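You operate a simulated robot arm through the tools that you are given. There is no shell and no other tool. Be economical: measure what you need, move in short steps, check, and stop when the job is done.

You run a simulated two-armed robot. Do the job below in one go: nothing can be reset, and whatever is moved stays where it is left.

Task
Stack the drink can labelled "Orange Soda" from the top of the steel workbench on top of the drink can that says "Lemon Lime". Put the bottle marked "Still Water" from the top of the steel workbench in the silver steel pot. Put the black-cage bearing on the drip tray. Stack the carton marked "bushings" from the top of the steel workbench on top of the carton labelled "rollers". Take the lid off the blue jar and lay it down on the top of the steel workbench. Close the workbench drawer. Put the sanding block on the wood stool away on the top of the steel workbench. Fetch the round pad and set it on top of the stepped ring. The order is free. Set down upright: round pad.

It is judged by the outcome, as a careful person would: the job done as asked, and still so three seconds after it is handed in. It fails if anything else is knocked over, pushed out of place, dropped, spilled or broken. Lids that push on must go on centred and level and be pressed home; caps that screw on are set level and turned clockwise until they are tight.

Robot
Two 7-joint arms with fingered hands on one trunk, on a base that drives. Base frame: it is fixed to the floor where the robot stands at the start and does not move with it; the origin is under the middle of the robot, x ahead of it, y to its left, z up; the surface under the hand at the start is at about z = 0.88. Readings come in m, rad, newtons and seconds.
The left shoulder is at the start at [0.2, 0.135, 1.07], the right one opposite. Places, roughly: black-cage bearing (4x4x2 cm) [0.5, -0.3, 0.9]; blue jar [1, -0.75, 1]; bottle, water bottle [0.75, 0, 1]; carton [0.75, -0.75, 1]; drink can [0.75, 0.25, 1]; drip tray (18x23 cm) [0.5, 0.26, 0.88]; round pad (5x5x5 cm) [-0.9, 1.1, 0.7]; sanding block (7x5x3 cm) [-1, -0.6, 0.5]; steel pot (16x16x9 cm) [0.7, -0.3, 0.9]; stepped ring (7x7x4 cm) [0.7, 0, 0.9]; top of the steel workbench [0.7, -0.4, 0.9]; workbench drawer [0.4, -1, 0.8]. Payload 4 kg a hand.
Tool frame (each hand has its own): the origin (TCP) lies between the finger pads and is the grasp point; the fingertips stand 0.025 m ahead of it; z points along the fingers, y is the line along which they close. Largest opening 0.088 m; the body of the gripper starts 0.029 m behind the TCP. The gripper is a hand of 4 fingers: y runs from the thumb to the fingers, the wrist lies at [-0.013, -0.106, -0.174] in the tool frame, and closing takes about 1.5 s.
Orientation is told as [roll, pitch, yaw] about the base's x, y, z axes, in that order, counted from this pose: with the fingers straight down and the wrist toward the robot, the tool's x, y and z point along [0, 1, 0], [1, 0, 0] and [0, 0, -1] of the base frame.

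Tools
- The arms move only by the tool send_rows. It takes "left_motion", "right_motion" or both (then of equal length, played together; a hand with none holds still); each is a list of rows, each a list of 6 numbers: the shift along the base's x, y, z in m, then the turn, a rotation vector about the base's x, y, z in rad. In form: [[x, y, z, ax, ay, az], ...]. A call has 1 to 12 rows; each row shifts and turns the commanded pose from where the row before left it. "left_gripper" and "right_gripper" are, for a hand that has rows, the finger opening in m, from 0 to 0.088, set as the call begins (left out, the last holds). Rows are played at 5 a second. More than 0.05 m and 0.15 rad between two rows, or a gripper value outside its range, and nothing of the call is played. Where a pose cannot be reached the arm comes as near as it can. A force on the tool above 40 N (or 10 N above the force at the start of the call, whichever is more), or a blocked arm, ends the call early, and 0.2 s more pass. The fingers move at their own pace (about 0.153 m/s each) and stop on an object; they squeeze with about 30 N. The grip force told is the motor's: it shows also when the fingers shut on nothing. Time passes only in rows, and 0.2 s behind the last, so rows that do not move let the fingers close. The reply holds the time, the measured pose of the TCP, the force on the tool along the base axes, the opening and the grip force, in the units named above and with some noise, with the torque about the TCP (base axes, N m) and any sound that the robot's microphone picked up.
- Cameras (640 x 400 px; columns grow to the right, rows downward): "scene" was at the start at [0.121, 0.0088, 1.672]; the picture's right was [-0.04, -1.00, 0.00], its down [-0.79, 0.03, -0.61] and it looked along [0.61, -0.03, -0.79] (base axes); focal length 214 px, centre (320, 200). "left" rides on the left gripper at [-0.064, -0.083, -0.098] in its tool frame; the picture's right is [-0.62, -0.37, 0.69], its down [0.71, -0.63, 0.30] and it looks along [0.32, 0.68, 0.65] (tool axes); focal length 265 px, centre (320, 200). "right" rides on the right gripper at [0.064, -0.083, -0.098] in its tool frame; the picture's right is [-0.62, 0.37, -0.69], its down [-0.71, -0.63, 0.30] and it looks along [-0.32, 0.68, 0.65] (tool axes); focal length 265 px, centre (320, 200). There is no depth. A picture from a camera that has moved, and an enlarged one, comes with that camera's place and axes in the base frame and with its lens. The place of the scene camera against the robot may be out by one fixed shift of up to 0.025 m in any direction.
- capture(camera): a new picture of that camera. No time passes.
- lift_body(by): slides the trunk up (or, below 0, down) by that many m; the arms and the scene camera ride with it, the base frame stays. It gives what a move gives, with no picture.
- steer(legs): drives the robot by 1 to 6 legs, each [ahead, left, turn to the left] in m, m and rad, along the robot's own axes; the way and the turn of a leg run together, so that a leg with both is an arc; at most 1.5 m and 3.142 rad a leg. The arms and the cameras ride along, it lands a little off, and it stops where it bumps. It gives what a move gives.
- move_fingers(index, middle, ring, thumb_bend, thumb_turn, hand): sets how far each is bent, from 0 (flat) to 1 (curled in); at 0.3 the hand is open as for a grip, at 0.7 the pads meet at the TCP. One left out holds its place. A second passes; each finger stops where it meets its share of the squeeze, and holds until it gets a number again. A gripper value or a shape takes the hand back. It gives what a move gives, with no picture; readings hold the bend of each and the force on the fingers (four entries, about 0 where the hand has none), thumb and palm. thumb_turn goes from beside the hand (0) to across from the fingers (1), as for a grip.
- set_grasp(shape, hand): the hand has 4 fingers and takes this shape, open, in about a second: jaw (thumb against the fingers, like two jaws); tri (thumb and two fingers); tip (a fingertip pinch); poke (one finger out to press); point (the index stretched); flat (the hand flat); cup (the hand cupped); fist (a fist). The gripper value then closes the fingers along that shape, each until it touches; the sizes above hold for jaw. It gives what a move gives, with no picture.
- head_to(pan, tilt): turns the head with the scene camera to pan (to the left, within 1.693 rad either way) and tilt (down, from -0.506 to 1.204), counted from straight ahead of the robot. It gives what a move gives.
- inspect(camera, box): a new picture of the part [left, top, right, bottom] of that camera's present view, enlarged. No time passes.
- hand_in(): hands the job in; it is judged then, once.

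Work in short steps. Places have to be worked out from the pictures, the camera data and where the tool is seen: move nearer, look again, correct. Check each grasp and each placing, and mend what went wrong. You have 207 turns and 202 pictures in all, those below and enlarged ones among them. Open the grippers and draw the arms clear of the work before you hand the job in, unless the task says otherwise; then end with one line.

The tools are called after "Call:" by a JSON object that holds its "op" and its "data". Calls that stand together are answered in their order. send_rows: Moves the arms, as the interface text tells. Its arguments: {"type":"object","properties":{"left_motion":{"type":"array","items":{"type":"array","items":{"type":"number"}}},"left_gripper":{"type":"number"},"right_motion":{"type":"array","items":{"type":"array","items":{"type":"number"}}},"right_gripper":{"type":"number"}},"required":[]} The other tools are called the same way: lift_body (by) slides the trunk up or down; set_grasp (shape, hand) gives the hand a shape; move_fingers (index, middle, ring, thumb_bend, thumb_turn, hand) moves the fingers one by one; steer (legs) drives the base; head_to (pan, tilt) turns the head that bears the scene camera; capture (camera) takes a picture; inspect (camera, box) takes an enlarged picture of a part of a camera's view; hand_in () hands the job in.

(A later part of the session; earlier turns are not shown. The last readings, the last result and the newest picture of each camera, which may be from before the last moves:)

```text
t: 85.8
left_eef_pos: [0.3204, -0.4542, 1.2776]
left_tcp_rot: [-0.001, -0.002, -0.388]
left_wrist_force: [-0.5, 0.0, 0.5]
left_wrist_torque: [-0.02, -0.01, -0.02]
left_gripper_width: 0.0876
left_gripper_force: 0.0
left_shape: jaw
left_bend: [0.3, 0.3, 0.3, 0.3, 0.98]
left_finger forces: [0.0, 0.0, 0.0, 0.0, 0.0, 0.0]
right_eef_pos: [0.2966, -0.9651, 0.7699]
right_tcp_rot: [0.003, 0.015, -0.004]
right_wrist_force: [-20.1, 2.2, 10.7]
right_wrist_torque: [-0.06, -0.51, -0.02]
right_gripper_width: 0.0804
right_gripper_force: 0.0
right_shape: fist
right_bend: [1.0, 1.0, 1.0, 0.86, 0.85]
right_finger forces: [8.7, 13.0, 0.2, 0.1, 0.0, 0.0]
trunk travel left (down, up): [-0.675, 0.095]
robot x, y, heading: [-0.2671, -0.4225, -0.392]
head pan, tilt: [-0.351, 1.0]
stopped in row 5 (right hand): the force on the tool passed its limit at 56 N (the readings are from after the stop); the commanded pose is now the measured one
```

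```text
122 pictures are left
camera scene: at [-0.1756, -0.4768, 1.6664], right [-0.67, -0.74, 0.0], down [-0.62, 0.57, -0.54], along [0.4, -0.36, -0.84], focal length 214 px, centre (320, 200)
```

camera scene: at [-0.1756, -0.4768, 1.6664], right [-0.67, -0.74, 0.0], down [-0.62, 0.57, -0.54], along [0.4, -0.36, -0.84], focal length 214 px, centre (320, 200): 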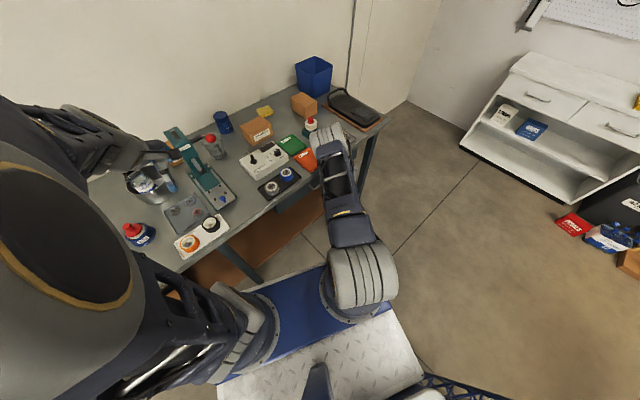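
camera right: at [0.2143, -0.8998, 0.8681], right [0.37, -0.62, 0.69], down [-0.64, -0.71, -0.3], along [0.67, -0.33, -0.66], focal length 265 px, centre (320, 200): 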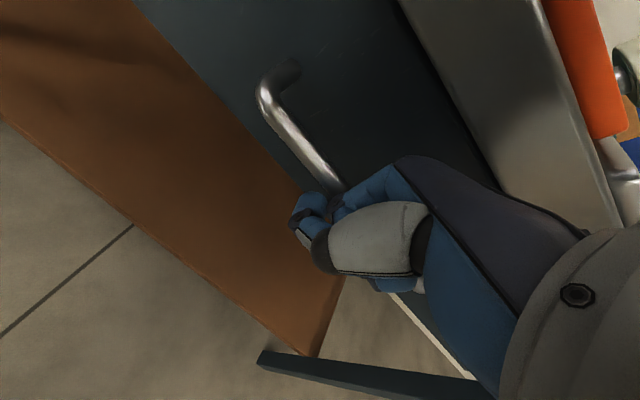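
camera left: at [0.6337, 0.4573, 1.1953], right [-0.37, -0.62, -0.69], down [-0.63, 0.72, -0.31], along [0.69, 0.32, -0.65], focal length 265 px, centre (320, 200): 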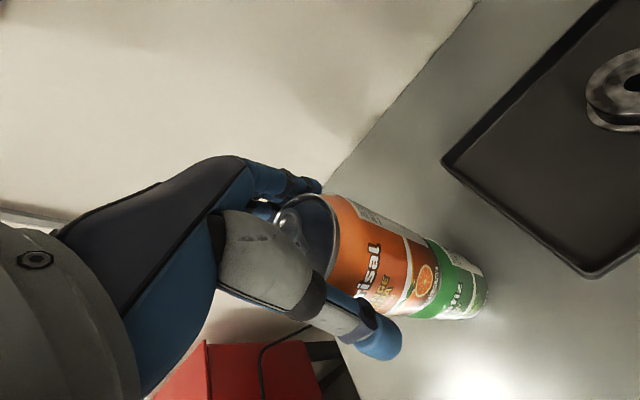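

It stopped hard at 56 N, likely fully closed. I back off and zoom to verify.

Call:
{"op": "send_rows", "data": {"right_motion": [[-0.03, 0, 0, 0, 0, 0], [-0.04, 0, 0, 0, 0, 0], [-0.045, 0, 0, 0, 0, 0], [-0.045, 0, 0.01, 0, 0, 0], [-0.04, 0, 0.03, 0, 0, 0], [0, 0, 0.045, 0, 0, 0], [0, 0, 0.045, 0, 0, 0], [0, 0, 0.045, 0, 0, 0]]}}

Call:
{"op": "capture", "data": {"camera": "right"}}

Call:
{"op": "inspect", "data": {"camera": "scene", "box": [220, 120, 380, 240]}}

```text
t: 87.6
left_eef_pos: [0.3222, -0.4546, 1.2761]
left_tcp_rot: [-0.002, 0.0, -0.387]
left_wrist_force: [1.2, -0.6, 0.3]
left_wrist_torque: [-0.02, 0.02, -0.01]
left_gripper_width: 0.0881
left_gripper_force: 0.0
left_shape: jaw
left_bend: [0.3, 0.3, 0.3, 0.3, 0.98]
left_finger forces: [0.0, 0.0, 0.0, 0.0, 0.0, 0.0]
right_eef_pos: [0.0996, -0.9617, 0.9453]
right_tcp_rot: [0.005, 0.008, -0.002]
right_wrist_force: [-0.4, -0.5, 0.3]
right_wrist_torque: [-0.01, 0.03, 0.0]
right_gripper_width: 0.0807
right_gripper_force: 0.1
right_shape: fist
right_bend: [1.0, 1.0, 1.0, 0.86, 0.85]
right_finger forces: [0.0, 0.0, 0.1, 0.0, 0.0, 0.0]
trunk travel left (down, up): [-0.675, 0.095]
robot x, y, heading: [-0.2714, -0.4243, -0.391]
head pan, tilt: [-0.351, 1.0]
```

```text
121 pictures are left
camera right: at [0.0178, -0.8972, 1.044], right [0.37, -0.62, 0.69], down [-0.63, -0.71, -0.3], along [0.68, -0.32, -0.66], focal length 265 px, centre (320, 200)
```

right: 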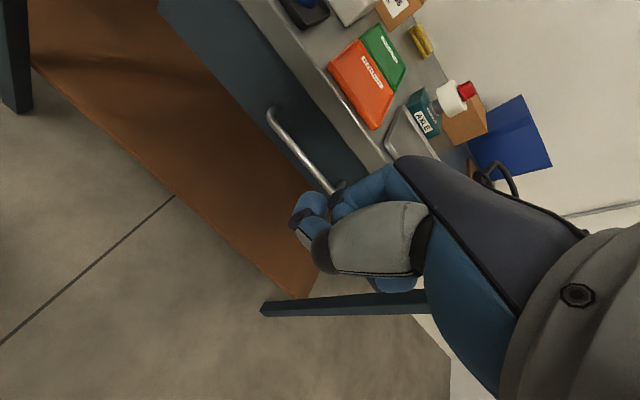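

```text
3.33 times, centred on (300, 180) of scene
camera zoom: at [-0.174, -0.4776, 1.666], right [-0.67, -0.74, 0.0], down [-0.62, 0.57, -0.54], along [0.4, -0.36, -0.84], focal length 715 px, centre (387, 267)
```

zoom: 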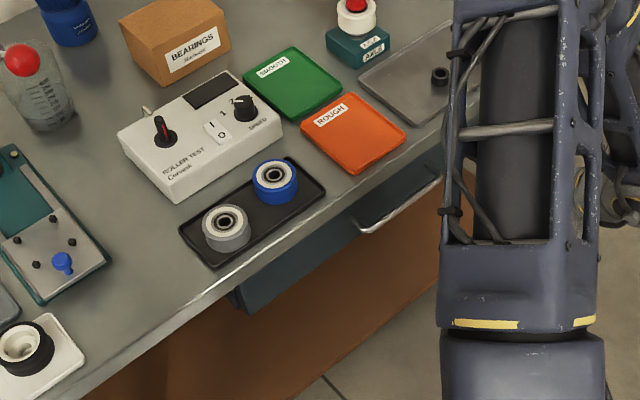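

Drawer is flush. Now raise the right hand, reopen it, and drive to about (0, -0.75) facing the bench for the cartons and jar.

Call:
{"op": "set_grasp", "data": {"hand": "right", "shape": "jaw"}}

Call:
{"op": "send_rows", "data": {"right_motion": [[0, 0, 0.045, 0, 0, 0], [0, 0, 0.045, 0, 0, 0], [0, 0, 0.045, 0, 0, 0], [0, 0, 0.045, 0, 0, 0], [0, 0, 0.045, 0, 0, 0], [0, 0, 0.045, 0, 0, 0], [0, 0, 0.045, 0, 0, 0], [0, 0, 0.045, 0, 0, 0], [0, 0, 0, 0, 0, -0.13], [0, 0, 0, 0, 0, -0.13], [0, 0, 0, 0, 0, -0.13]]}}

Call:
{"op": "steer", "data": {"legs": [[0, 0, 0.39], [0, -0.33, 0], [0.25, 0, 0]]}}

Call:
{"op": "capture", "data": {"camera": "right"}}

```text
t: 88.5
left_eef_pos: [0.3224, -0.4537, 1.2771]
left_tcp_rot: [-0.002, 0.0, -0.386]
left_wrist_force: [0.2, 0.2, -1.1]
left_wrist_torque: [0.04, 0.02, -0.01]
left_gripper_width: 0.0876
left_gripper_force: 0.0
left_shape: jaw
left_bend: [0.3, 0.3, 0.3, 0.3, 0.98]
left_finger forces: [0.0, 0.1, 0.0, 0.1, 0.0, 0.0]
right_eef_pos: [0.1003, -0.9617, 0.9448]
right_tcp_rot: [0.004, 0.008, -0.002]
right_wrist_force: [-0.1, 1.1, -0.2]
right_wrist_torque: [-0.01, -0.03, -0.02]
right_gripper_width: 0.0876
right_gripper_force: 0.1
right_shape: jaw
right_bend: [0.3, 0.3, 0.3, 0.3, 0.97]
right_finger forces: [0.0, 0.1, 0.0, 0.0, 0.1, 0.0]
trunk travel left (down, up): [-0.675, 0.095]
robot x, y, heading: [-0.2632, -0.4208, -0.39]
head pan, tilt: [-0.351, 1.0]
```

```text
t: 90.9
left_eef_pos: [0.3231, -0.4547, 1.2768]
left_tcp_rot: [-0.002, -0.001, -0.389]
left_wrist_force: [0.0, 0.6, 0.8]
left_wrist_torque: [0.0, -0.03, -0.02]
left_gripper_width: 0.0879
left_gripper_force: 0.2
left_shape: jaw
left_bend: [0.3, 0.3, 0.3, 0.3, 0.98]
left_finger forces: [0.0, 0.0, 0.0, 0.0, 0.0, 0.1]
right_eef_pos: [0.0982, -0.9627, 1.3046]
right_tcp_rot: [0.003, 0.009, -0.394]
right_wrist_force: [0.0, -0.7, 0.2]
right_wrist_torque: [0.01, -0.02, -0.02]
right_gripper_width: 0.0875
right_gripper_force: 0.1
right_shape: jaw
right_bend: [0.3, 0.3, 0.3, 0.3, 0.97]
right_finger forces: [0.0, 0.0, 0.0, 0.0, 0.0, 0.1]
trunk travel left (down, up): [-0.675, 0.095]
robot x, y, heading: [-0.2688, -0.4197, -0.387]
head pan, tilt: [-0.351, 1.0]
```

```text
t: 95.7
left_eef_pos: [0.5451, -0.5447, 1.2769]
left_tcp_rot: [-0.001, -0.001, 0.016]
left_wrist_force: [-0.2, 0.3, 0.4]
left_wrist_torque: [-0.01, -0.04, 0.0]
left_gripper_width: 0.0881
left_gripper_force: 0.0
left_shape: jaw
left_bend: [0.3, 0.3, 0.3, 0.3, 0.98]
left_finger forces: [0.1, 0.0, 0.0, 0.0, 0.1, 0.0]
right_eef_pos: [0.5395, -1.1001, 1.3054]
right_tcp_rot: [0.003, 0.009, 0.012]
right_wrist_force: [0.2, -0.3, -0.2]
right_wrist_torque: [0.02, -0.02, -0.02]
right_gripper_width: 0.0877
right_gripper_force: 0.2
right_shape: jaw
right_bend: [0.3, 0.3, 0.3, 0.3, 0.97]
right_finger forces: [0.0, 0.0, 0.0, 0.1, 0.0, 0.0]
trunk travel left (down, up): [-0.675, 0.095]
robot x, y, heading: [-0.0142, -0.7427, 0.019]
head pan, tilt: [-0.351, 1.0]
```

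```text
119 pictures are left
camera right: at [0.4559, -1.0356, 1.4033], right [0.38, -0.62, 0.69], down [-0.63, -0.72, -0.3], along [0.68, -0.32, -0.66], focal length 265 px, centre (320, 200)
```

right: 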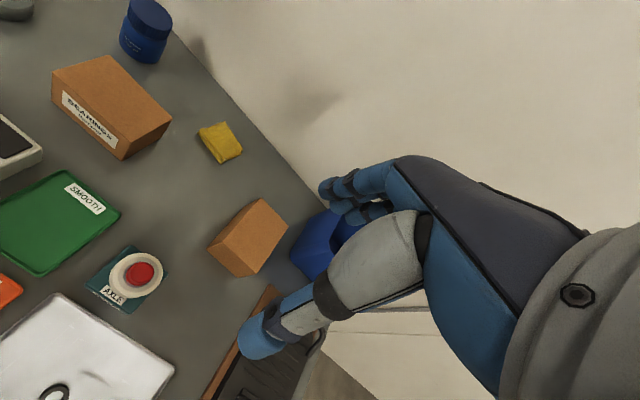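

Zoom on the small carton to get its corners and label.

Call:
{"op": "inspect", "data": {"camera": "right", "box": [190, 180, 310, 290]}}

Call:
{"op": "head_to", "data": {"pan": -0.2, "tilt": 0.9}}

Call:
{"op": "capture", "data": {"camera": "scene"}}

```text
3.64 times, centred on (250, 235) of right
camera zoom: at [0.4559, -1.0356, 1.4033], right [0.38, -0.62, 0.69], down [-0.63, -0.72, -0.3], along [0.68, -0.32, -0.66], focal length 965 px, centre (574, 73)
```

zoom: 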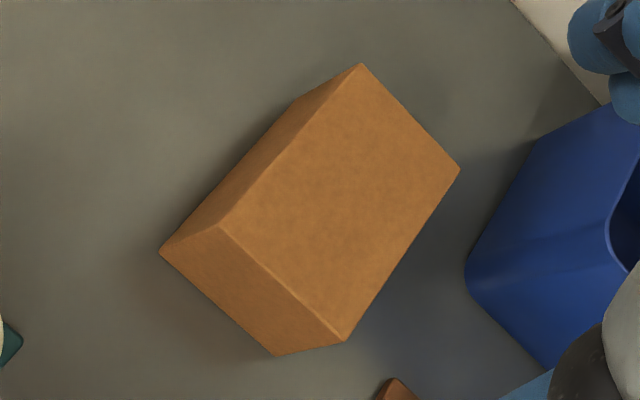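

```text
t: 96.4
left_eef_pos: [0.5457, -0.5438, 1.2778]
left_tcp_rot: [-0.002, -0.001, 0.017]
left_wrist_force: [-0.3, -0.3, 0.5]
left_wrist_torque: [0.0, -0.01, 0.04]
left_gripper_width: 0.0879
left_gripper_force: 0.0
left_shape: jaw
left_bend: [0.3, 0.3, 0.3, 0.3, 0.98]
left_finger forces: [0.0, 0.0, 0.1, 0.0, 0.0, 0.1]
right_eef_pos: [0.5385, -1.0998, 1.3041]
right_tcp_rot: [0.003, 0.009, 0.01]
right_wrist_force: [-0.3, 0.9, 0.5]
right_wrist_torque: [-0.01, 0.0, -0.01]
right_gripper_width: 0.0878
right_gripper_force: 0.0
right_shape: jaw
right_bend: [0.3, 0.3, 0.3, 0.3, 0.97]
right_finger forces: [0.0, 0.0, 0.0, 0.1, 0.0, 0.1]
trunk travel left (down, up): [-0.675, 0.095]
robot x, y, heading: [-0.0141, -0.7446, 0.011]
head pan, tilt: [-0.201, 0.901]
```

```text
117 pictures are left
camera scene: at [0.109, -0.7437, 1.6733], right [-0.19, -0.98, 0.0], down [-0.77, 0.15, -0.62], along [0.61, -0.12, -0.78], focal length 214 px, centre (320, 200)
```

scene: 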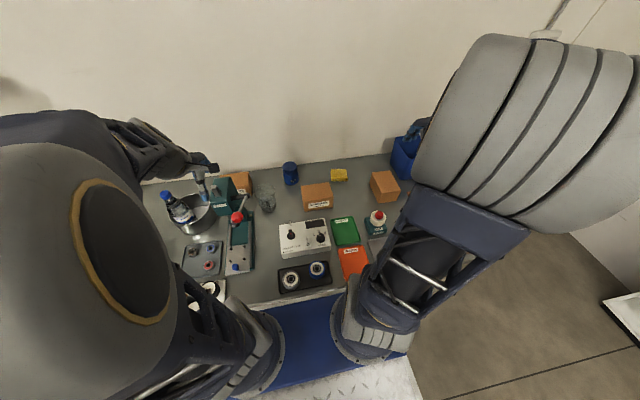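

The carton is axis-aligned: x ≈ 0.664–0.793, y ≈ -1.134…-1.223, top ≈ 0.95. Its 9 cm width is borderline for the jaw, so I look from nearer.

Call:
{"op": "send_rows", "data": {"right_motion": [[0.04, 0, -0.02, 0, 0, 0], [0.04, 0, -0.02, 0, 0, 0], [0.03, 0.02, -0.03, 0, 0, 0], [0, 0.02, -0.04, 0, 0, 0], [0, 0, -0.04, 0, 0, 0], [0, 0, 0, 0, 0, 0]]}}

Call:
{"op": "inspect", "data": {"camera": "right", "box": [80, 180, 340, 400]}}

Call:
{"op": "capture", "data": {"camera": "right"}}

```text
t: 97.8
left_eef_pos: [0.545, -0.5433, 1.2769]
left_tcp_rot: [-0.002, -0.001, 0.016]
left_wrist_force: [-0.4, 0.2, 0.3]
left_wrist_torque: [0.05, 0.01, -0.01]
left_gripper_width: 0.0877
left_gripper_force: 0.1
left_shape: jaw
left_bend: [0.3, 0.3, 0.3, 0.3, 0.98]
left_finger forces: [0.1, 0.0, 0.0, 0.0, 0.0, 0.1]
right_eef_pos: [0.6492, -1.0582, 1.1556]
right_tcp_rot: [0.003, 0.008, 0.01]
right_wrist_force: [0.3, -0.2, -0.2]
right_wrist_torque: [0.0, -0.01, -0.03]
right_gripper_width: 0.0877
right_gripper_force: 0.1
right_shape: jaw
right_bend: [0.3, 0.3, 0.3, 0.3, 0.97]
right_finger forces: [0.1, 0.0, 0.0, 0.0, 0.0, 0.0]
trunk travel left (down, up): [-0.675, 0.095]
robot x, y, heading: [-0.0073, -0.7405, 0.019]
head pan, tilt: [-0.201, 0.901]
```

```text
1.82 times, centred on (210, 290) of right
camera zoom: at [0.5666, -0.9956, 1.2542], right [0.38, -0.62, 0.69], down [-0.63, -0.72, -0.3], along [0.68, -0.32, -0.66], focal length 483 px, centre (520, 36)
```

zoom: 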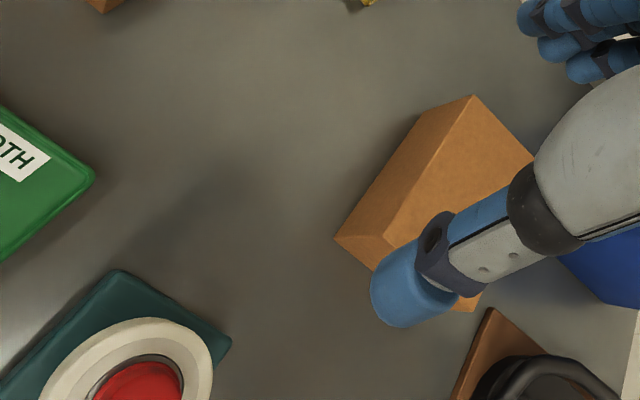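

```text
115 pictures are left
camera right: at [0.5666, -0.9956, 1.2542], right [0.38, -0.62, 0.69], down [-0.63, -0.72, -0.3], along [0.68, -0.32, -0.66], focal length 265 px, centre (320, 200)
```

right: 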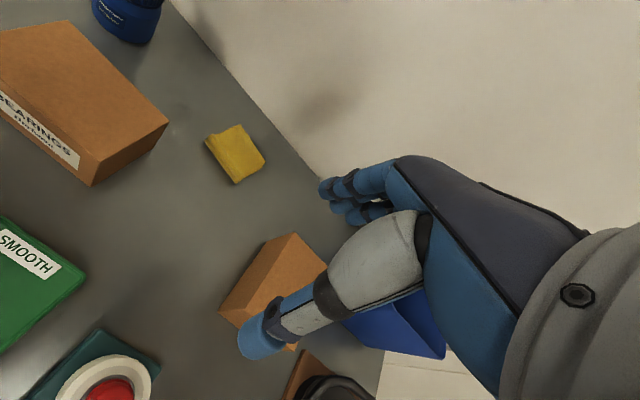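

I rotate the right hand by +90° (fingers on +y side, thumb on -y) while moving above the carton.

Call:
{"op": "send_rows", "data": {"right_motion": [[0.006, -0.01, 0, 0, 0, 0.142], [0.006, -0.01, 0, 0, 0, 0.142], [0.006, -0.011, 0, 0, 0, 0.142], [0.006, -0.011, 0, 0, 0, 0.142], [0.006, -0.011, 0, 0, 0, 0.142], [0.006, -0.011, 0, 0, 0, 0.142], [0.006, -0.011, 0, 0, 0, 0.142], [0.006, -0.011, 0, 0, 0, 0.142], [0.006, -0.011, 0, 0, 0, 0.142], [0.006, -0.011, 0, 0, 0, 0.142], [0.006, -0.011, 0, 0, 0, 0.142], [0, 0, 0, 0, 0, 0]]}}

Call:
{"op": "capture", "data": {"camera": "right"}}

Call:
{"op": "capture", "data": {"camera": "scene"}}

```text
t: 100.4
left_eef_pos: [0.5451, -0.5427, 1.2762]
left_tcp_rot: [-0.002, 0.0, 0.017]
left_wrist_force: [0.6, -0.6, -0.6]
left_wrist_torque: [0.0, -0.02, -0.01]
left_gripper_width: 0.088
left_gripper_force: 0.0
left_shape: jaw
left_bend: [0.3, 0.3, 0.3, 0.3, 0.98]
left_finger forces: [0.0, 0.0, 0.1, 0.0, 0.0, 0.0]
right_eef_pos: [0.7155, -1.1766, 1.1526]
right_tcp_rot: [0.006, 0.009, 1.572]
right_wrist_force: [-0.2, -0.6, -0.3]
right_wrist_torque: [0.01, -0.02, 0.03]
right_gripper_width: 0.0877
right_gripper_force: 0.0
right_shape: jaw
right_bend: [0.3, 0.3, 0.3, 0.3, 0.97]
right_finger forces: [0.0, 0.0, 0.0, 0.0, 0.0, 0.0]
trunk travel left (down, up): [-0.675, 0.095]
robot x, y, heading: [-0.0117, -0.7438, 0.018]
head pan, tilt: [-0.201, 0.901]
```

```text
114 pictures are left
camera right: at [0.6511, -1.2598, 1.2518], right [0.62, 0.38, 0.69], down [0.72, -0.63, -0.3], along [0.32, 0.68, -0.66], focal length 265 px, centre (320, 200)
```

right: 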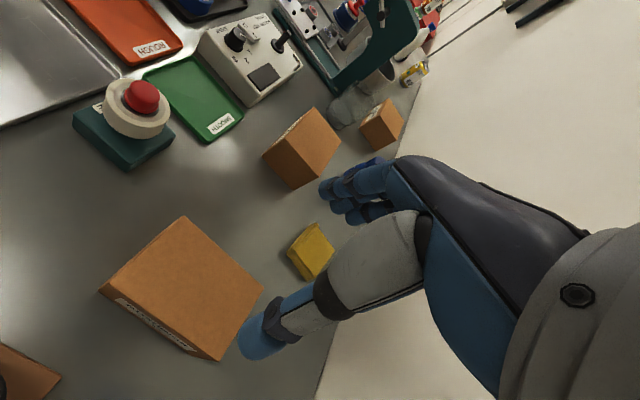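

```text
113 pictures are left
camera scene: at [0.1091, -0.7437, 1.6733], right [-0.19, -0.98, 0.0], down [-0.77, 0.15, -0.62], along [0.61, -0.12, -0.78], focal length 214 px, centre (320, 200)
```

scene: 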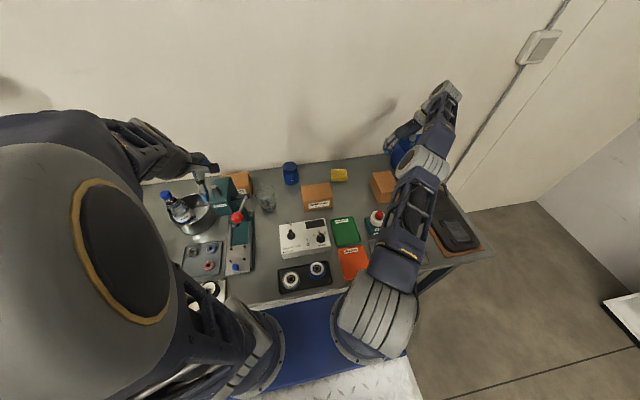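

The label is on the -y face; let me read it and measure the corners.

Call:
{"op": "inspect", "data": {"camera": "right", "box": [90, 200, 290, 380]}}

```text
2.22 times, centred on (190, 290) of right
camera zoom: at [0.6511, -1.2598, 1.2518], right [0.62, 0.38, 0.69], down [0.72, -0.63, -0.3], along [0.32, 0.68, -0.66], focal length 590 px, centre (609, 0)
```

zoom: 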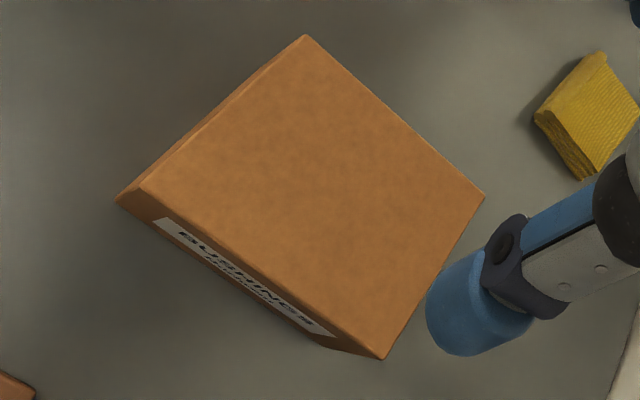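

"BUSHINGS" confirmed; box ≈ 13 × 8.8 × 7 cm centred (0.729, -1.174). I spread the fingers flatter than the jaw's opening.

Call:
{"op": "move_fingers", "data": {"hand": "right", "index": 0.12, "middle": 0.12, "ring": 0.12, "thumb_bend": 0.12}}

Call:
{"op": "capture", "data": {"camera": "right"}}

```text
t: 101.4
left_eef_pos: [0.5434, -0.5442, 1.2769]
left_tcp_rot: [-0.002, 0.001, 0.015]
left_wrist_force: [0.1, 0.3, 0.2]
left_wrist_torque: [0.01, -0.02, 0.02]
left_gripper_width: 0.0879
left_gripper_force: 0.1
left_shape: jaw
left_bend: [0.3, 0.3, 0.3, 0.3, 0.98]
left_finger forces: [0.0, 0.0, 0.1, 0.0, 0.0, 0.0]
right_eef_pos: [0.7159, -1.178, 1.1534]
right_tcp_rot: [0.002, 0.007, 1.574]
right_wrist_force: [0.3, -0.4, 0.1]
right_wrist_torque: [0.0, 0.01, 0.0]
right_gripper_width: 0.117
right_gripper_force: 0.0
right_shape: fingers
right_bend: [0.12, 0.12, 0.12, 0.12, 0.97]
right_finger forces: [0.0, 0.0, 0.0, 0.1, 0.1, 0.1]
trunk travel left (down, up): [-0.675, 0.095]
robot x, y, heading: [-0.0087, -0.7431, 0.015]
head pan, tilt: [-0.201, 0.901]
```

```text
111 pictures are left
camera right: at [0.6508, -1.2601, 1.2525], right [0.62, 0.38, 0.69], down [0.71, -0.63, -0.3], along [0.32, 0.68, -0.66], focal length 265 px, centre (320, 200)
```

right: 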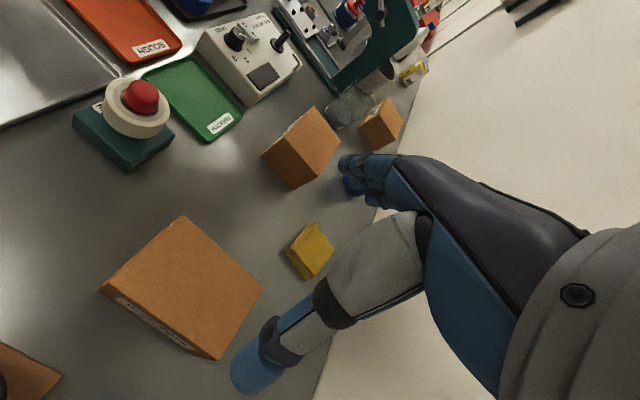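

Opening is now 0.117 m. Move to (0.727, -1.174) and descend to 0.99, then look.

Call:
{"op": "send_rows", "data": {"right_motion": [[0.011, 0.003, -0.04, 0, 0, 0], [0, 0, -0.045, 0, 0, 0], [0, 0, -0.045, 0, 0, 0], [0, 0, -0.025, 0, 0, 0], [0, 0, 0, 0, 0, 0]]}}

Call:
{"op": "capture", "data": {"camera": "right"}}

```text
t: 102.6
left_eef_pos: [0.5448, -0.5447, 1.2771]
left_tcp_rot: [-0.001, -0.002, 0.016]
left_wrist_force: [-1.3, 0.8, -0.1]
left_wrist_torque: [-0.01, -0.01, -0.01]
left_gripper_width: 0.0882
left_gripper_force: 0.0
left_shape: jaw
left_bend: [0.3, 0.3, 0.3, 0.3, 0.98]
left_finger forces: [0.0, 0.0, 0.1, 0.1, 0.1, 0.1]
right_eef_pos: [0.7256, -1.1756, 0.9991]
right_tcp_rot: [0.004, 0.007, 1.575]
right_wrist_force: [-0.1, -0.3, 0.1]
right_wrist_torque: [0.0, -0.01, -0.02]
right_gripper_width: 0.1173
right_gripper_force: 0.2
right_shape: fingers
right_bend: [0.12, 0.12, 0.12, 0.12, 0.97]
right_finger forces: [0.0, 0.0, 0.0, 0.0, 0.1, 0.0]
trunk travel left (down, up): [-0.675, 0.095]
robot x, y, heading: [-0.0131, -0.7448, 0.013]
head pan, tilt: [-0.201, 0.901]
```

```text
110 pictures are left
camera right: at [0.662, -1.2568, 1.0972], right [0.62, 0.38, 0.69], down [0.71, -0.63, -0.3], along [0.32, 0.68, -0.66], focal length 265 px, centre (320, 200)
```

right: 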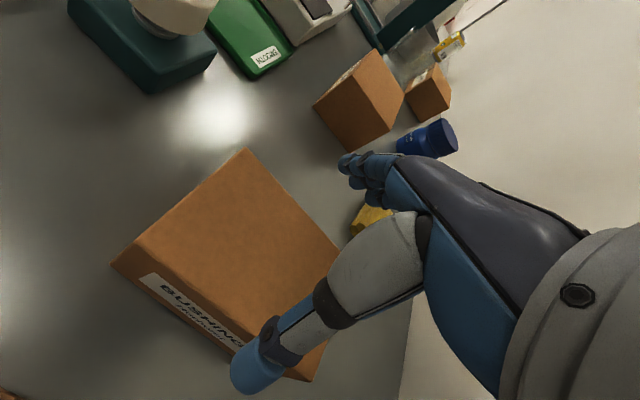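

Thumb and fingers straddle the box with ~1.3 cm margins. Descend to 0.937 in steps.

Call:
{"op": "send_rows", "data": {"right_motion": [[0, 0.001, -0.025, 0, 0, 0], [0, 0, -0.02, 0, 0, 0], [0, 0, -0.017, 0, 0, 0], [0, 0, 0, 0, 0, 0]]}}

Call:
{"op": "capture", "data": {"camera": "right"}}

```text
t: 103.6
left_eef_pos: [0.5438, -0.5447, 1.278]
left_tcp_rot: [-0.002, -0.002, 0.015]
left_wrist_force: [-0.4, 0.2, -0.3]
left_wrist_torque: [0.01, 0.02, 0.03]
left_gripper_width: 0.0877
left_gripper_force: 0.1
left_shape: jaw
left_bend: [0.3, 0.3, 0.3, 0.3, 0.98]
left_finger forces: [0.0, 0.1, 0.1, 0.0, 0.0, 0.0]
right_eef_pos: [0.7206, -1.1749, 0.9413]
right_tcp_rot: [-0.002, 0.015, 1.571]
right_wrist_force: [1.8, -15.3, 37.0]
right_wrist_torque: [-1.5, 0.06, 0.09]
right_gripper_width: 0.1219
right_gripper_force: 17.3
right_shape: fingers
right_bend: [0.12, 0.12, 0.12, 0.0, 0.98]
right_finger forces: [0.1, 0.1, 0.1, 0.0, 34.6, 0.0]
right hand out of reach, approached as far as the arm can: row 2
trunk travel left (down, up): [-0.675, 0.095]
robot x, y, heading: [-0.0075, -0.7443, 0.013]
head pan, tilt: [-0.201, 0.901]
```

```text
109 pictures are left
camera right: at [0.656, -1.2548, 1.0411], right [0.62, 0.38, 0.69], down [0.71, -0.64, -0.29], along [0.33, 0.67, -0.66], focal length 265 px, centre (320, 200)
```

right: 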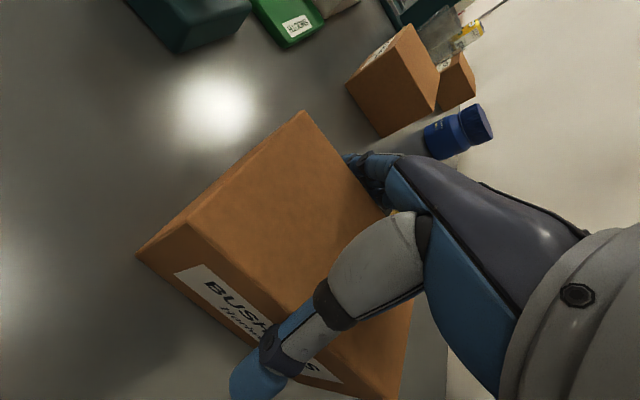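

The thumb is pressing on the box edge. Rise a bit, shift 1 cm toward -y, and look.

Call:
{"op": "send_rows", "data": {"right_motion": [[0, 0, 0.025, 0, 0, 0], [0, -0.01, 0.01, 0, 0, 0], [0, 0, 0, 0, 0, 0]]}}

Call:
{"op": "move_fingers", "data": {"hand": "right", "thumb_bend": 0.1, "index": 0.12, "middle": 0.12, "ring": 0.12}}

Call:
{"op": "capture", "data": {"camera": "right"}}

```text
t: 104.4
left_eef_pos: [0.5456, -0.5438, 1.2761]
left_tcp_rot: [-0.001, -0.001, 0.016]
left_wrist_force: [-0.2, 0.8, 0.0]
left_wrist_torque: [0.01, 0.02, 0.02]
left_gripper_width: 0.0879
left_gripper_force: 0.1
left_shape: jaw
left_bend: [0.3, 0.3, 0.3, 0.3, 0.98]
left_finger forces: [0.1, 0.1, 0.0, 0.0, 0.0, 0.1]
right_eef_pos: [0.7177, -1.1793, 0.9726]
right_tcp_rot: [0.006, 0.009, 1.574]
right_wrist_force: [0.4, 0.1, -0.7]
right_wrist_torque: [-0.01, 0.0, 0.0]
right_gripper_width: 0.1177
right_gripper_force: 0.1
right_shape: fingers
right_bend: [0.12, 0.12, 0.12, 0.12, 0.97]
right_finger forces: [0.0, 0.1, 0.0, 0.0, 0.0, 0.1]
right hand out of reach, approached as far as the arm can: row 2
trunk travel left (down, up): [-0.675, 0.095]
robot x, y, heading: [-0.0142, -0.7429, 0.014]
head pan, tilt: [-0.201, 0.901]
```

```text
t: 105.4
left_eef_pos: [0.5435, -0.5441, 1.2768]
left_tcp_rot: [-0.001, 0.0, 0.017]
left_wrist_force: [-0.2, -0.2, 0.2]
left_wrist_torque: [0.03, 0.02, -0.03]
left_gripper_width: 0.0877
left_gripper_force: 0.0
left_shape: jaw
left_bend: [0.3, 0.3, 0.3, 0.3, 0.98]
left_finger forces: [0.1, 0.0, 0.0, 0.0, 0.1, 0.0]
right_eef_pos: [0.7185, -1.1789, 0.9718]
right_tcp_rot: [0.002, 0.009, 1.574]
right_wrist_force: [-0.3, 0.0, 0.7]
right_wrist_torque: [0.0, 0.01, 0.02]
right_gripper_width: 0.1182
right_gripper_force: 0.0
right_shape: fingers
right_bend: [0.12, 0.12, 0.12, 0.1, 0.97]
right_finger forces: [0.0, 0.0, 0.1, 0.0, 0.0, 0.1]
trunk travel left (down, up): [-0.675, 0.095]
robot x, y, heading: [-0.0109, -0.7411, 0.015]
head pan, tilt: [-0.201, 0.901]
```

```text
108 pictures are left
camera right: at [0.6541, -1.2608, 1.0716], right [0.62, 0.38, 0.69], down [0.71, -0.63, -0.3], along [0.32, 0.68, -0.66], focal length 265 px, centre (320, 200)
```

right: 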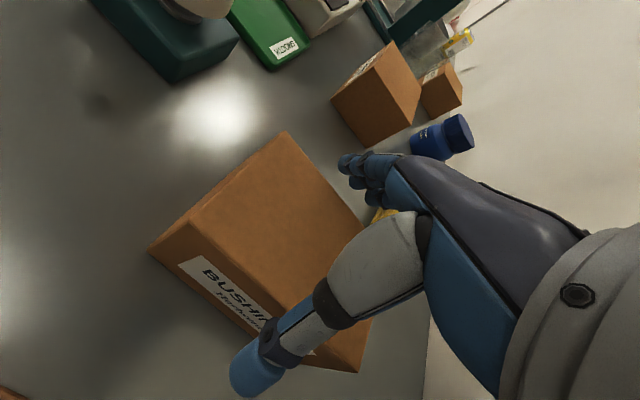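

The box was pushed about 1 cm toward +y (now y -1.118…-1.207). I also hit a reach limit, so I rise, drive 0.1 m right, and re-approach.

Call:
{"op": "send_rows", "data": {"right_motion": [[0, 0, 0.045, 0, 0, 0], [0, 0, 0.045, 0, 0, 0], [0, 0.04, 0.03, 0, 0, 0], [0, 0.04, 0, 0, 0, 0]]}}

Call:
{"op": "steer", "data": {"legs": [[0.02, -0.1, -0.015]]}}

Call:
{"op": "capture", "data": {"camera": "right"}}

```text
t: 106.4
left_eef_pos: [0.5444, -0.5442, 1.2765]
left_tcp_rot: [-0.001, 0.0, 0.015]
left_wrist_force: [0.5, -0.4, 0.0]
left_wrist_torque: [0.03, 0.01, 0.0]
left_gripper_width: 0.0878
left_gripper_force: 0.1
left_shape: jaw
left_bend: [0.3, 0.3, 0.3, 0.3, 0.98]
left_finger forces: [0.0, 0.0, 0.1, 0.0, 0.1, 0.0]
right_eef_pos: [0.7178, -1.099, 1.0928]
right_tcp_rot: [0.004, 0.01, 1.572]
right_wrist_force: [0.7, 1.0, -0.2]
right_wrist_torque: [-0.04, 0.0, 0.01]
right_gripper_width: 0.1182
right_gripper_force: 0.0
right_shape: fingers
right_bend: [0.12, 0.12, 0.12, 0.1, 0.97]
right_finger forces: [0.0, 0.0, 0.0, 0.0, 0.0, 0.0]
trunk travel left (down, up): [-0.675, 0.095]
robot x, y, heading: [-0.0116, -0.7416, 0.015]
head pan, tilt: [-0.201, 0.901]
```

```text
t: 107.5
left_eef_pos: [0.5678, -0.6529, 1.2763]
left_tcp_rot: [-0.002, 0.001, 0.0]
left_wrist_force: [-0.4, 0.1, -0.6]
left_wrist_torque: [0.01, 0.03, -0.02]
left_gripper_width: 0.0882
left_gripper_force: 0.1
left_shape: jaw
left_bend: [0.3, 0.3, 0.3, 0.3, 0.98]
left_finger forces: [0.0, 0.1, 0.0, 0.0, 0.1, 0.1]
right_eef_pos: [0.7327, -1.2102, 1.0926]
right_tcp_rot: [0.005, 0.008, 1.557]
right_wrist_force: [-0.2, 0.6, -0.5]
right_wrist_torque: [-0.01, -0.03, -0.01]
right_gripper_width: 0.1182
right_gripper_force: 0.1
right_shape: fingers
right_bend: [0.12, 0.12, 0.12, 0.1, 0.97]
right_finger forces: [0.0, 0.0, 0.0, 0.0, 0.1, 0.1]
trunk travel left (down, up): [-0.675, 0.095]
robot x, y, heading: [0.0082, -0.8438, 0.0]
head pan, tilt: [-0.201, 0.901]
```

```text
107 pictures are left
camera right: at [0.6683, -1.2912, 1.1913], right [0.63, 0.37, 0.69], down [0.7, -0.64, -0.3], along [0.33, 0.67, -0.66], focal length 265 px, centre (320, 200)
```

right: 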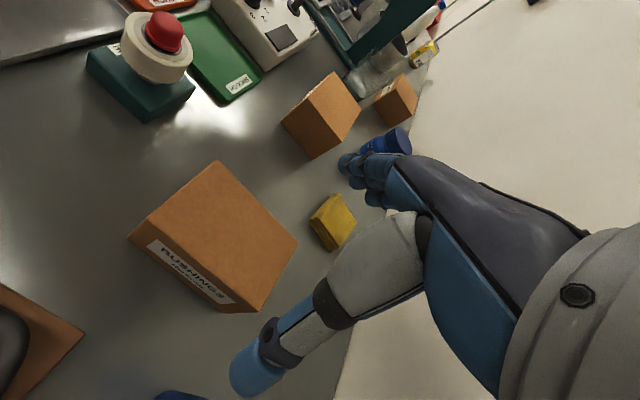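

Box now spans y -1.121…-1.210, x 0.664–0.790. I open the thumb fully, fingers flatter, and re-approach centred at y=-1.168.

Call:
{"op": "move_fingers", "data": {"hand": "right", "thumb_bend": 0.0, "index": 0.06, "middle": 0.06, "ring": 0.06}}

Call:
{"op": "send_rows", "data": {"right_motion": [[-0.006, 0.042, 0, 0, 0, 0.013], [0, 0, -0.04, 0, 0, 0], [0, 0, -0.035, 0, 0, 0], [0, 0, 0, 0, 0, 0]]}}

Call:
{"op": "capture", "data": {"camera": "right"}}

```text
t: 108.5
left_eef_pos: [0.5681, -0.653, 1.2762]
left_tcp_rot: [-0.002, 0.001, 0.001]
left_wrist_force: [0.0, 0.7, -0.6]
left_wrist_torque: [-0.02, -0.01, 0.01]
left_gripper_width: 0.088
left_gripper_force: 0.1
left_shape: jaw
left_bend: [0.3, 0.3, 0.3, 0.3, 0.98]
left_finger forces: [0.1, 0.0, 0.0, 0.1, 0.1, 0.1]
right_eef_pos: [0.7341, -1.2101, 1.0936]
right_tcp_rot: [0.002, 0.008, 1.555]
right_wrist_force: [0.0, -0.6, -1.3]
right_wrist_torque: [-0.02, -0.03, -0.01]
right_gripper_width: 0.1268
right_gripper_force: 0.1
right_shape: fingers
right_bend: [0.06, 0.06, 0.06, 0.0, 0.97]
right_finger forces: [0.0, 0.0, 0.0, 0.0, 0.0, 0.0]
trunk travel left (down, up): [-0.675, 0.095]
robot x, y, heading: [0.0056, -0.8435, -0.005]
head pan, tilt: [-0.201, 0.901]
```

```text
t: 109.5
left_eef_pos: [0.5681, -0.6513, 1.2765]
left_tcp_rot: [0.0, 0.001, 0.001]
left_wrist_force: [-0.1, 1.1, -0.1]
left_wrist_torque: [0.0, -0.02, -0.01]
left_gripper_width: 0.0878
left_gripper_force: 0.0
left_shape: jaw
left_bend: [0.3, 0.3, 0.3, 0.3, 0.98]
left_finger forces: [0.0, 0.1, 0.1, 0.0, 0.0, 0.1]
right_eef_pos: [0.7264, -1.1684, 1.0184]
right_tcp_rot: [0.002, 0.009, 1.57]
right_wrist_force: [0.9, -0.4, 0.7]
right_wrist_torque: [0.01, 0.0, 0.0]
right_gripper_width: 0.1269
right_gripper_force: 0.2
right_shape: fingers
right_bend: [0.06, 0.06, 0.06, 0.0, 0.97]
right_finger forces: [0.0, 0.1, 0.1, 0.0, 0.0, 0.0]
trunk travel left (down, up): [-0.675, 0.095]
robot x, y, heading: [0.0079, -0.84, 0.002]
head pan, tilt: [-0.201, 0.901]
```

```text
106 pictures are left
camera right: at [0.6628, -1.2491, 1.1155], right [0.62, 0.37, 0.69], down [0.71, -0.63, -0.3], along [0.32, 0.68, -0.66], focal length 265 px, centre (320, 200)
```

right: 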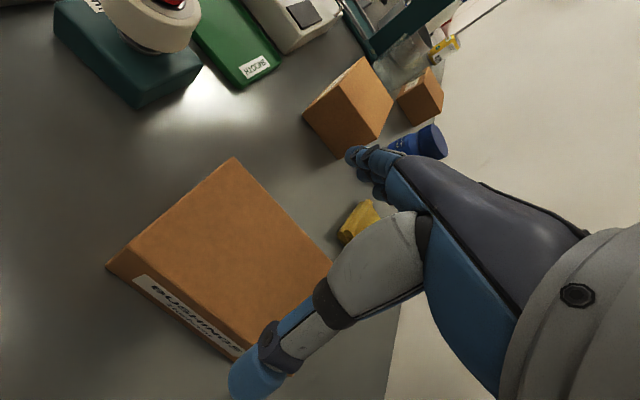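

Slight +y shift of 4 mm, then descend to about 0.957.

Call:
{"op": "send_rows", "data": {"right_motion": [[0, 0.004, -0.02, 0, 0, 0], [0, 0, -0.015, 0, 0, 0], [0, 0, -0.013, 0, 0, 0], [0, 0, -0.013, 0, 0, 0], [0, 0, 0, 0, 0, 0]]}}

Call:
{"op": "capture", "data": {"camera": "right"}}

```text
t: 110.7
left_eef_pos: [0.5678, -0.6531, 1.2769]
left_tcp_rot: [-0.001, 0.0, 0.0]
left_wrist_force: [0.2, 0.2, 0.2]
left_wrist_torque: [-0.02, -0.01, -0.02]
left_gripper_width: 0.0876
left_gripper_force: 0.0
left_shape: jaw
left_bend: [0.3, 0.3, 0.3, 0.3, 0.98]
left_finger forces: [0.0, 0.0, 0.0, 0.0, 0.0, 0.1]
right_eef_pos: [0.7271, -1.1627, 0.9567]
right_tcp_rot: [0.005, 0.007, 1.573]
right_wrist_force: [-0.1, -0.4, 0.2]
right_wrist_torque: [0.02, -0.01, -0.01]
right_gripper_width: 0.1269
right_gripper_force: 0.1
right_shape: fingers
right_bend: [0.06, 0.06, 0.06, 0.0, 0.97]
right_finger forces: [0.1, 0.1, 0.1, 0.1, 0.1, 0.0]
trunk travel left (down, up): [-0.675, 0.095]
robot x, y, heading: [0.0079, -0.8446, 0.003]
head pan, tilt: [-0.201, 0.901]
```

```text
105 pictures are left
camera right: at [0.663, -1.2446, 1.0543], right [0.62, 0.37, 0.69], down [0.71, -0.63, -0.3], along [0.32, 0.68, -0.66], focal length 265 px, centre (320, 200)
```

right: 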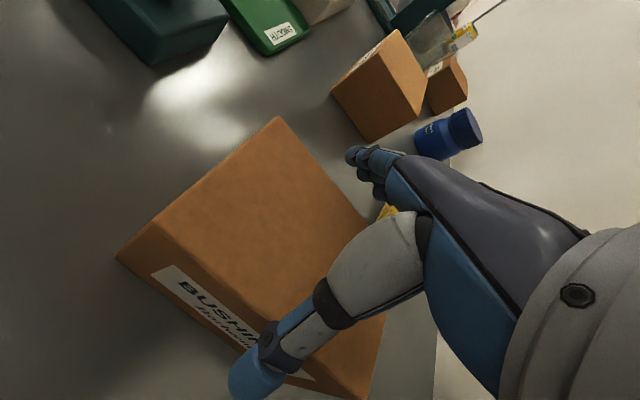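

No contact. Go 1 cm deeper and then close.

Call:
{"op": "send_rows", "data": {"right_motion": [[0, 0, -0.006, 0, 0, 0], [0, 0, -0.005, 0, 0, 0], [0, 0, 0, 0, 0, 0]]}}

Call:
{"op": "send_rows", "data": {"right_motion": [[0, 0, 0, 0, 0, 0], [0, 0, 0, 0, 0, 0], [0, 0, 0, 0, 0, 0], [0, 0, 0, 0, 0, 0], [0, 0, 0, 0, 0, 0], [0, 0, 0, 0, 0, 0], [0, 0, 0, 0, 0, 0], [0, 0, 0, 0, 0, 0]], "right_gripper": 0.06}}

Call:
{"op": "capture", "data": {"camera": "right"}}

```text
t: 111.5
left_eef_pos: [0.5676, -0.6527, 1.2776]
left_tcp_rot: [-0.002, -0.001, 0.0]
left_wrist_force: [0.5, 0.0, 0.0]
left_wrist_torque: [0.0, -0.02, -0.01]
left_gripper_width: 0.0882
left_gripper_force: 0.0
left_shape: jaw
left_bend: [0.3, 0.3, 0.3, 0.3, 0.98]
left_finger forces: [0.0, 0.1, 0.1, 0.1, 0.0, 0.0]
right_eef_pos: [0.727, -1.1645, 0.9472]
right_tcp_rot: [0.002, 0.011, 1.57]
right_wrist_force: [-0.7, -4.4, 12.2]
right_wrist_torque: [-0.54, 0.05, -0.01]
right_gripper_width: 0.128
right_gripper_force: 4.7
right_shape: fingers
right_bend: [0.06, 0.06, 0.06, 0.0, 0.97]
right_finger forces: [0.1, 0.0, 0.1, 0.0, 10.4, 0.1]
trunk travel left (down, up): [-0.675, 0.095]
robot x, y, heading: [0.0085, -0.8435, 0.001]
head pan, tilt: [-0.201, 0.901]
```

```text
t: 113.3
left_eef_pos: [0.5668, -0.6538, 1.2772]
left_tcp_rot: [-0.001, -0.001, 0.0]
left_wrist_force: [-0.2, -0.1, 1.0]
left_wrist_torque: [0.0, 0.01, 0.03]
left_gripper_width: 0.0879
left_gripper_force: 0.0
left_shape: jaw
left_bend: [0.3, 0.3, 0.3, 0.3, 0.98]
left_finger forces: [0.0, 0.0, 0.0, 0.1, 0.0, 0.0]
right_eef_pos: [0.7295, -1.1639, 0.9479]
right_tcp_rot: [0.001, 0.013, 1.568]
right_wrist_force: [1.5, -11.8, 35.2]
right_wrist_torque: [-0.48, 0.06, 0.12]
right_gripper_width: 0.0717
right_gripper_force: 29.8
right_shape: jaw
right_bend: [0.18, 0.3, 0.27, 0.33, 0.98]
right_finger forces: [43.3, 10.6, 7.3, 0.0, 77.3, 0.0]
trunk travel left (down, up): [-0.675, 0.095]
robot x, y, heading: [0.0085, -0.843, 0.002]
head pan, tilt: [-0.201, 0.901]
```

```text
104 pictures are left
camera right: at [0.6636, -1.2457, 1.0465], right [0.62, 0.38, 0.69], down [0.71, -0.63, -0.3], along [0.33, 0.68, -0.66], focal length 265 px, centre (320, 200)
```

right: 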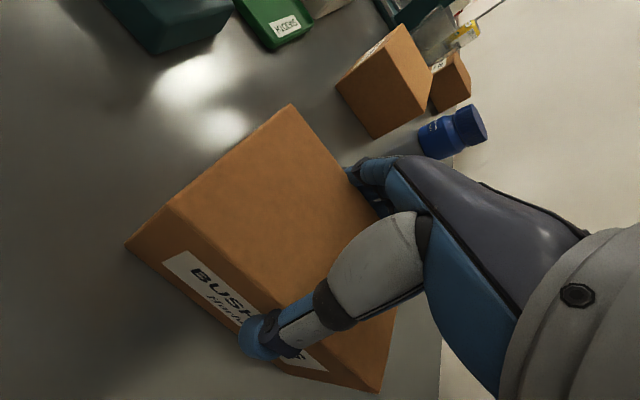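

Gripped. Lift a little and check.

Call:
{"op": "send_rows", "data": {"right_motion": [[0, 0, 0.01, 0, 0, 0], [0, 0, 0.02, 0, 0, 0], [0, 0, 0.03, 0, 0, 0], [0, 0, 0, 0, 0, 0]]}}

Call:
{"op": "capture", "data": {"camera": "right"}}

Call:
{"op": "inspect", "data": {"camera": "scene", "box": [300, 80, 500, 260]}}

```text
t: 114.3
left_eef_pos: [0.5681, -0.6534, 1.277]
left_tcp_rot: [-0.001, -0.001, 0.0]
left_wrist_force: [-0.1, 0.5, 0.5]
left_wrist_torque: [-0.01, 0.0, -0.04]
left_gripper_width: 0.0879
left_gripper_force: 0.1
left_shape: jaw
left_bend: [0.3, 0.3, 0.3, 0.3, 0.98]
left_finger forces: [0.0, 0.0, 0.0, 0.0, 0.1, 0.0]
right_eef_pos: [0.7275, -1.1661, 1.0058]
right_tcp_rot: [0.006, 0.01, 1.572]
right_wrist_force: [0.4, -0.6, -2.6]
right_wrist_torque: [0.03, -0.02, -0.04]
right_gripper_width: 0.0717
right_gripper_force: 30.1
right_shape: jaw
right_bend: [0.18, 0.3, 0.27, 0.37, 0.97]
right_finger forces: [44.3, 12.1, 7.5, 0.0, 62.9, 0.0]
trunk travel left (down, up): [-0.675, 0.095]
robot x, y, heading: [0.0073, -0.8447, 0.0]
head pan, tilt: [-0.201, 0.901]
```

```text
103 pictures are left
camera right: at [0.6643, -1.247, 1.1041], right [0.62, 0.37, 0.69], down [0.71, -0.63, -0.3], along [0.32, 0.68, -0.66], focal length 265 px, centre (320, 200)
```

right: 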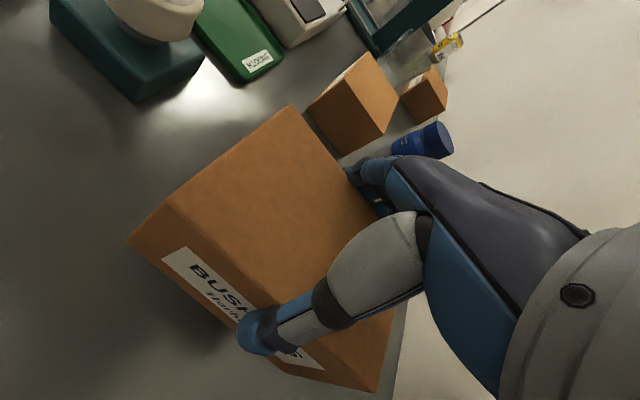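

```text
2.22 times, centred on (400, 170) of scene
camera zoom: at [0.1294, -0.8466, 1.6733], right [-0.2, -0.98, 0.0], down [-0.77, 0.16, -0.62], along [0.61, -0.12, -0.78], focal length 477 px, centre (142, 267)
```

zoom: 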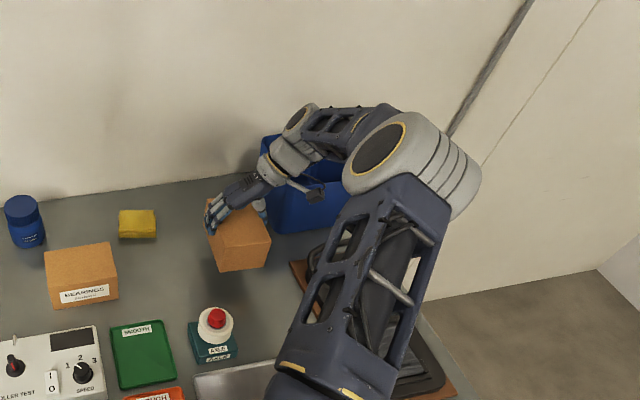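

Box is lifted cleanly. Raise to z≈1.33 and drive left to about y=-0.35 toward the rollers carton, then look.

Call:
{"op": "send_rows", "data": {"right_motion": [[0, 0, 0.045, 0, 0, 0], [0, 0, 0.045, 0, 0, 0], [0, 0, 0.045, 0, 0, 0], [-0.01, 0, 0.045, 0, 0, 0], [-0.02, 0, 0.045, 0, 0, 0], [-0.03, 0, 0.035, 0, 0, 0], [-0.03, 0, 0.035, 0, 0, 0], [-0.03, 0, 0.035, 0, 0, 0]]}}

Call:
{"op": "steer", "data": {"legs": [[-0.05, 0, 0], [0, 0.5, 0]]}}

Call:
{"op": "head_to", "data": {"pan": 0.0, "tilt": 0.9}}

Call:
{"op": "capture", "data": {"camera": "scene"}}

Call:
{"op": "capture", "data": {"camera": "left"}}

```text
t: 116.1
left_eef_pos: [0.5689, -0.6533, 1.2757]
left_tcp_rot: [-0.002, 0.0, 0.0]
left_wrist_force: [-0.1, -0.7, -0.2]
left_wrist_torque: [-0.02, 0.02, 0.0]
left_gripper_width: 0.0881
left_gripper_force: 0.1
left_shape: jaw
left_bend: [0.3, 0.3, 0.3, 0.3, 0.98]
left_finger forces: [0.0, 0.0, 0.0, 0.1, 0.0, 0.0]
right_eef_pos: [0.6072, -1.1639, 1.3366]
right_tcp_rot: [0.005, 0.008, 1.571]
right_wrist_force: [-0.3, -0.1, -2.9]
right_wrist_torque: [0.0, -0.02, -0.01]
right_gripper_width: 0.0717
right_gripper_force: 29.9
right_shape: jaw
right_bend: [0.18, 0.3, 0.27, 0.37, 0.97]
right_finger forces: [43.6, 11.8, 7.1, 0.0, 62.1, 0.0]
trunk travel left (down, up): [-0.675, 0.095]
robot x, y, heading: [0.0077, -0.8425, -0.005]
head pan, tilt: [-0.201, 0.901]
```

```text
t: 119.6
left_eef_pos: [0.5159, -0.1515, 1.2758]
left_tcp_rot: [-0.001, 0.001, 0.004]
left_wrist_force: [-0.5, 0.9, -0.8]
left_wrist_torque: [-0.02, -0.01, -0.01]
left_gripper_width: 0.0882
left_gripper_force: 0.1
left_shape: jaw
left_bend: [0.3, 0.3, 0.3, 0.3, 0.98]
left_finger forces: [0.1, 0.1, 0.0, 0.1, 0.1, 0.1]
right_eef_pos: [0.5558, -0.6634, 1.3362]
right_tcp_rot: [0.003, 0.009, 1.574]
right_wrist_force: [-1.0, 0.2, -3.3]
right_wrist_torque: [0.04, -0.01, 0.02]
right_gripper_width: 0.0717
right_gripper_force: 29.8
right_shape: jaw
right_bend: [0.18, 0.3, 0.27, 0.37, 0.97]
right_finger forces: [43.6, 11.9, 7.1, 0.0, 62.0, 0.0]
trunk travel left (down, up): [-0.675, 0.095]
robot x, y, heading: [-0.045, -0.3426, 0.003]
head pan, tilt: [-0.201, 0.901]
```

```text
t: 120.3
left_eef_pos: [0.5148, -0.1513, 1.2771]
left_tcp_rot: [-0.002, -0.001, 0.004]
left_wrist_force: [0.0, 0.1, -0.3]
left_wrist_torque: [0.01, -0.05, 0.01]
left_gripper_width: 0.0879
left_gripper_force: 0.0
left_shape: jaw
left_bend: [0.3, 0.3, 0.3, 0.3, 0.98]
left_finger forces: [0.0, 0.0, 0.0, 0.0, 0.0, 0.0]
right_eef_pos: [0.5566, -0.6624, 1.3355]
right_tcp_rot: [0.004, 0.009, 1.574]
right_wrist_force: [-0.3, 0.4, -3.3]
right_wrist_torque: [0.02, -0.01, 0.01]
right_gripper_width: 0.0716
right_gripper_force: 29.3
right_shape: jaw
right_bend: [0.18, 0.3, 0.27, 0.37, 0.97]
right_finger forces: [43.4, 11.9, 7.2, 0.0, 61.9, 0.0]
trunk travel left (down, up): [-0.675, 0.095]
robot x, y, heading: [-0.0451, -0.3399, 0.0]
head pan, tilt: [0.0, 0.901]
```

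```text
101 pictures are left
camera scene: at [0.0794, -0.3315, 1.6733], right [0.0, -1.0, 0.0], down [-0.78, 0.0, -0.62], along [0.62, 0.0, -0.78], focal length 214 px, centre (320, 200)
```

scene: 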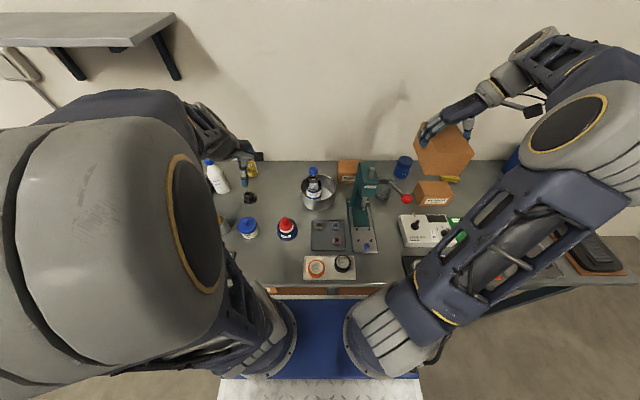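

```text
100 pictures are left
camera left: at [0.4327, -0.2157, 1.3736], right [-0.37, -0.62, -0.69], down [-0.63, 0.71, -0.31], along [0.68, 0.33, -0.65], focal length 265 px, centre (320, 200)
```

left: 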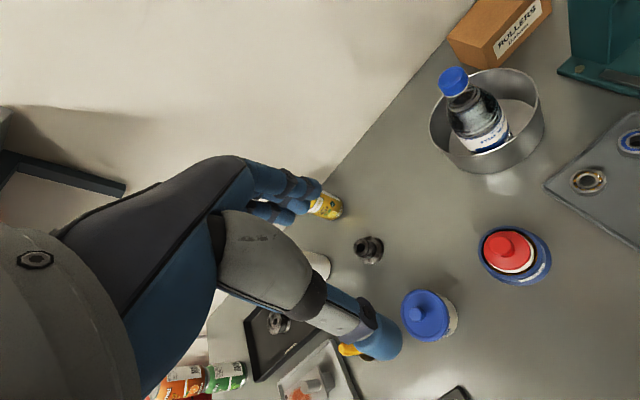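

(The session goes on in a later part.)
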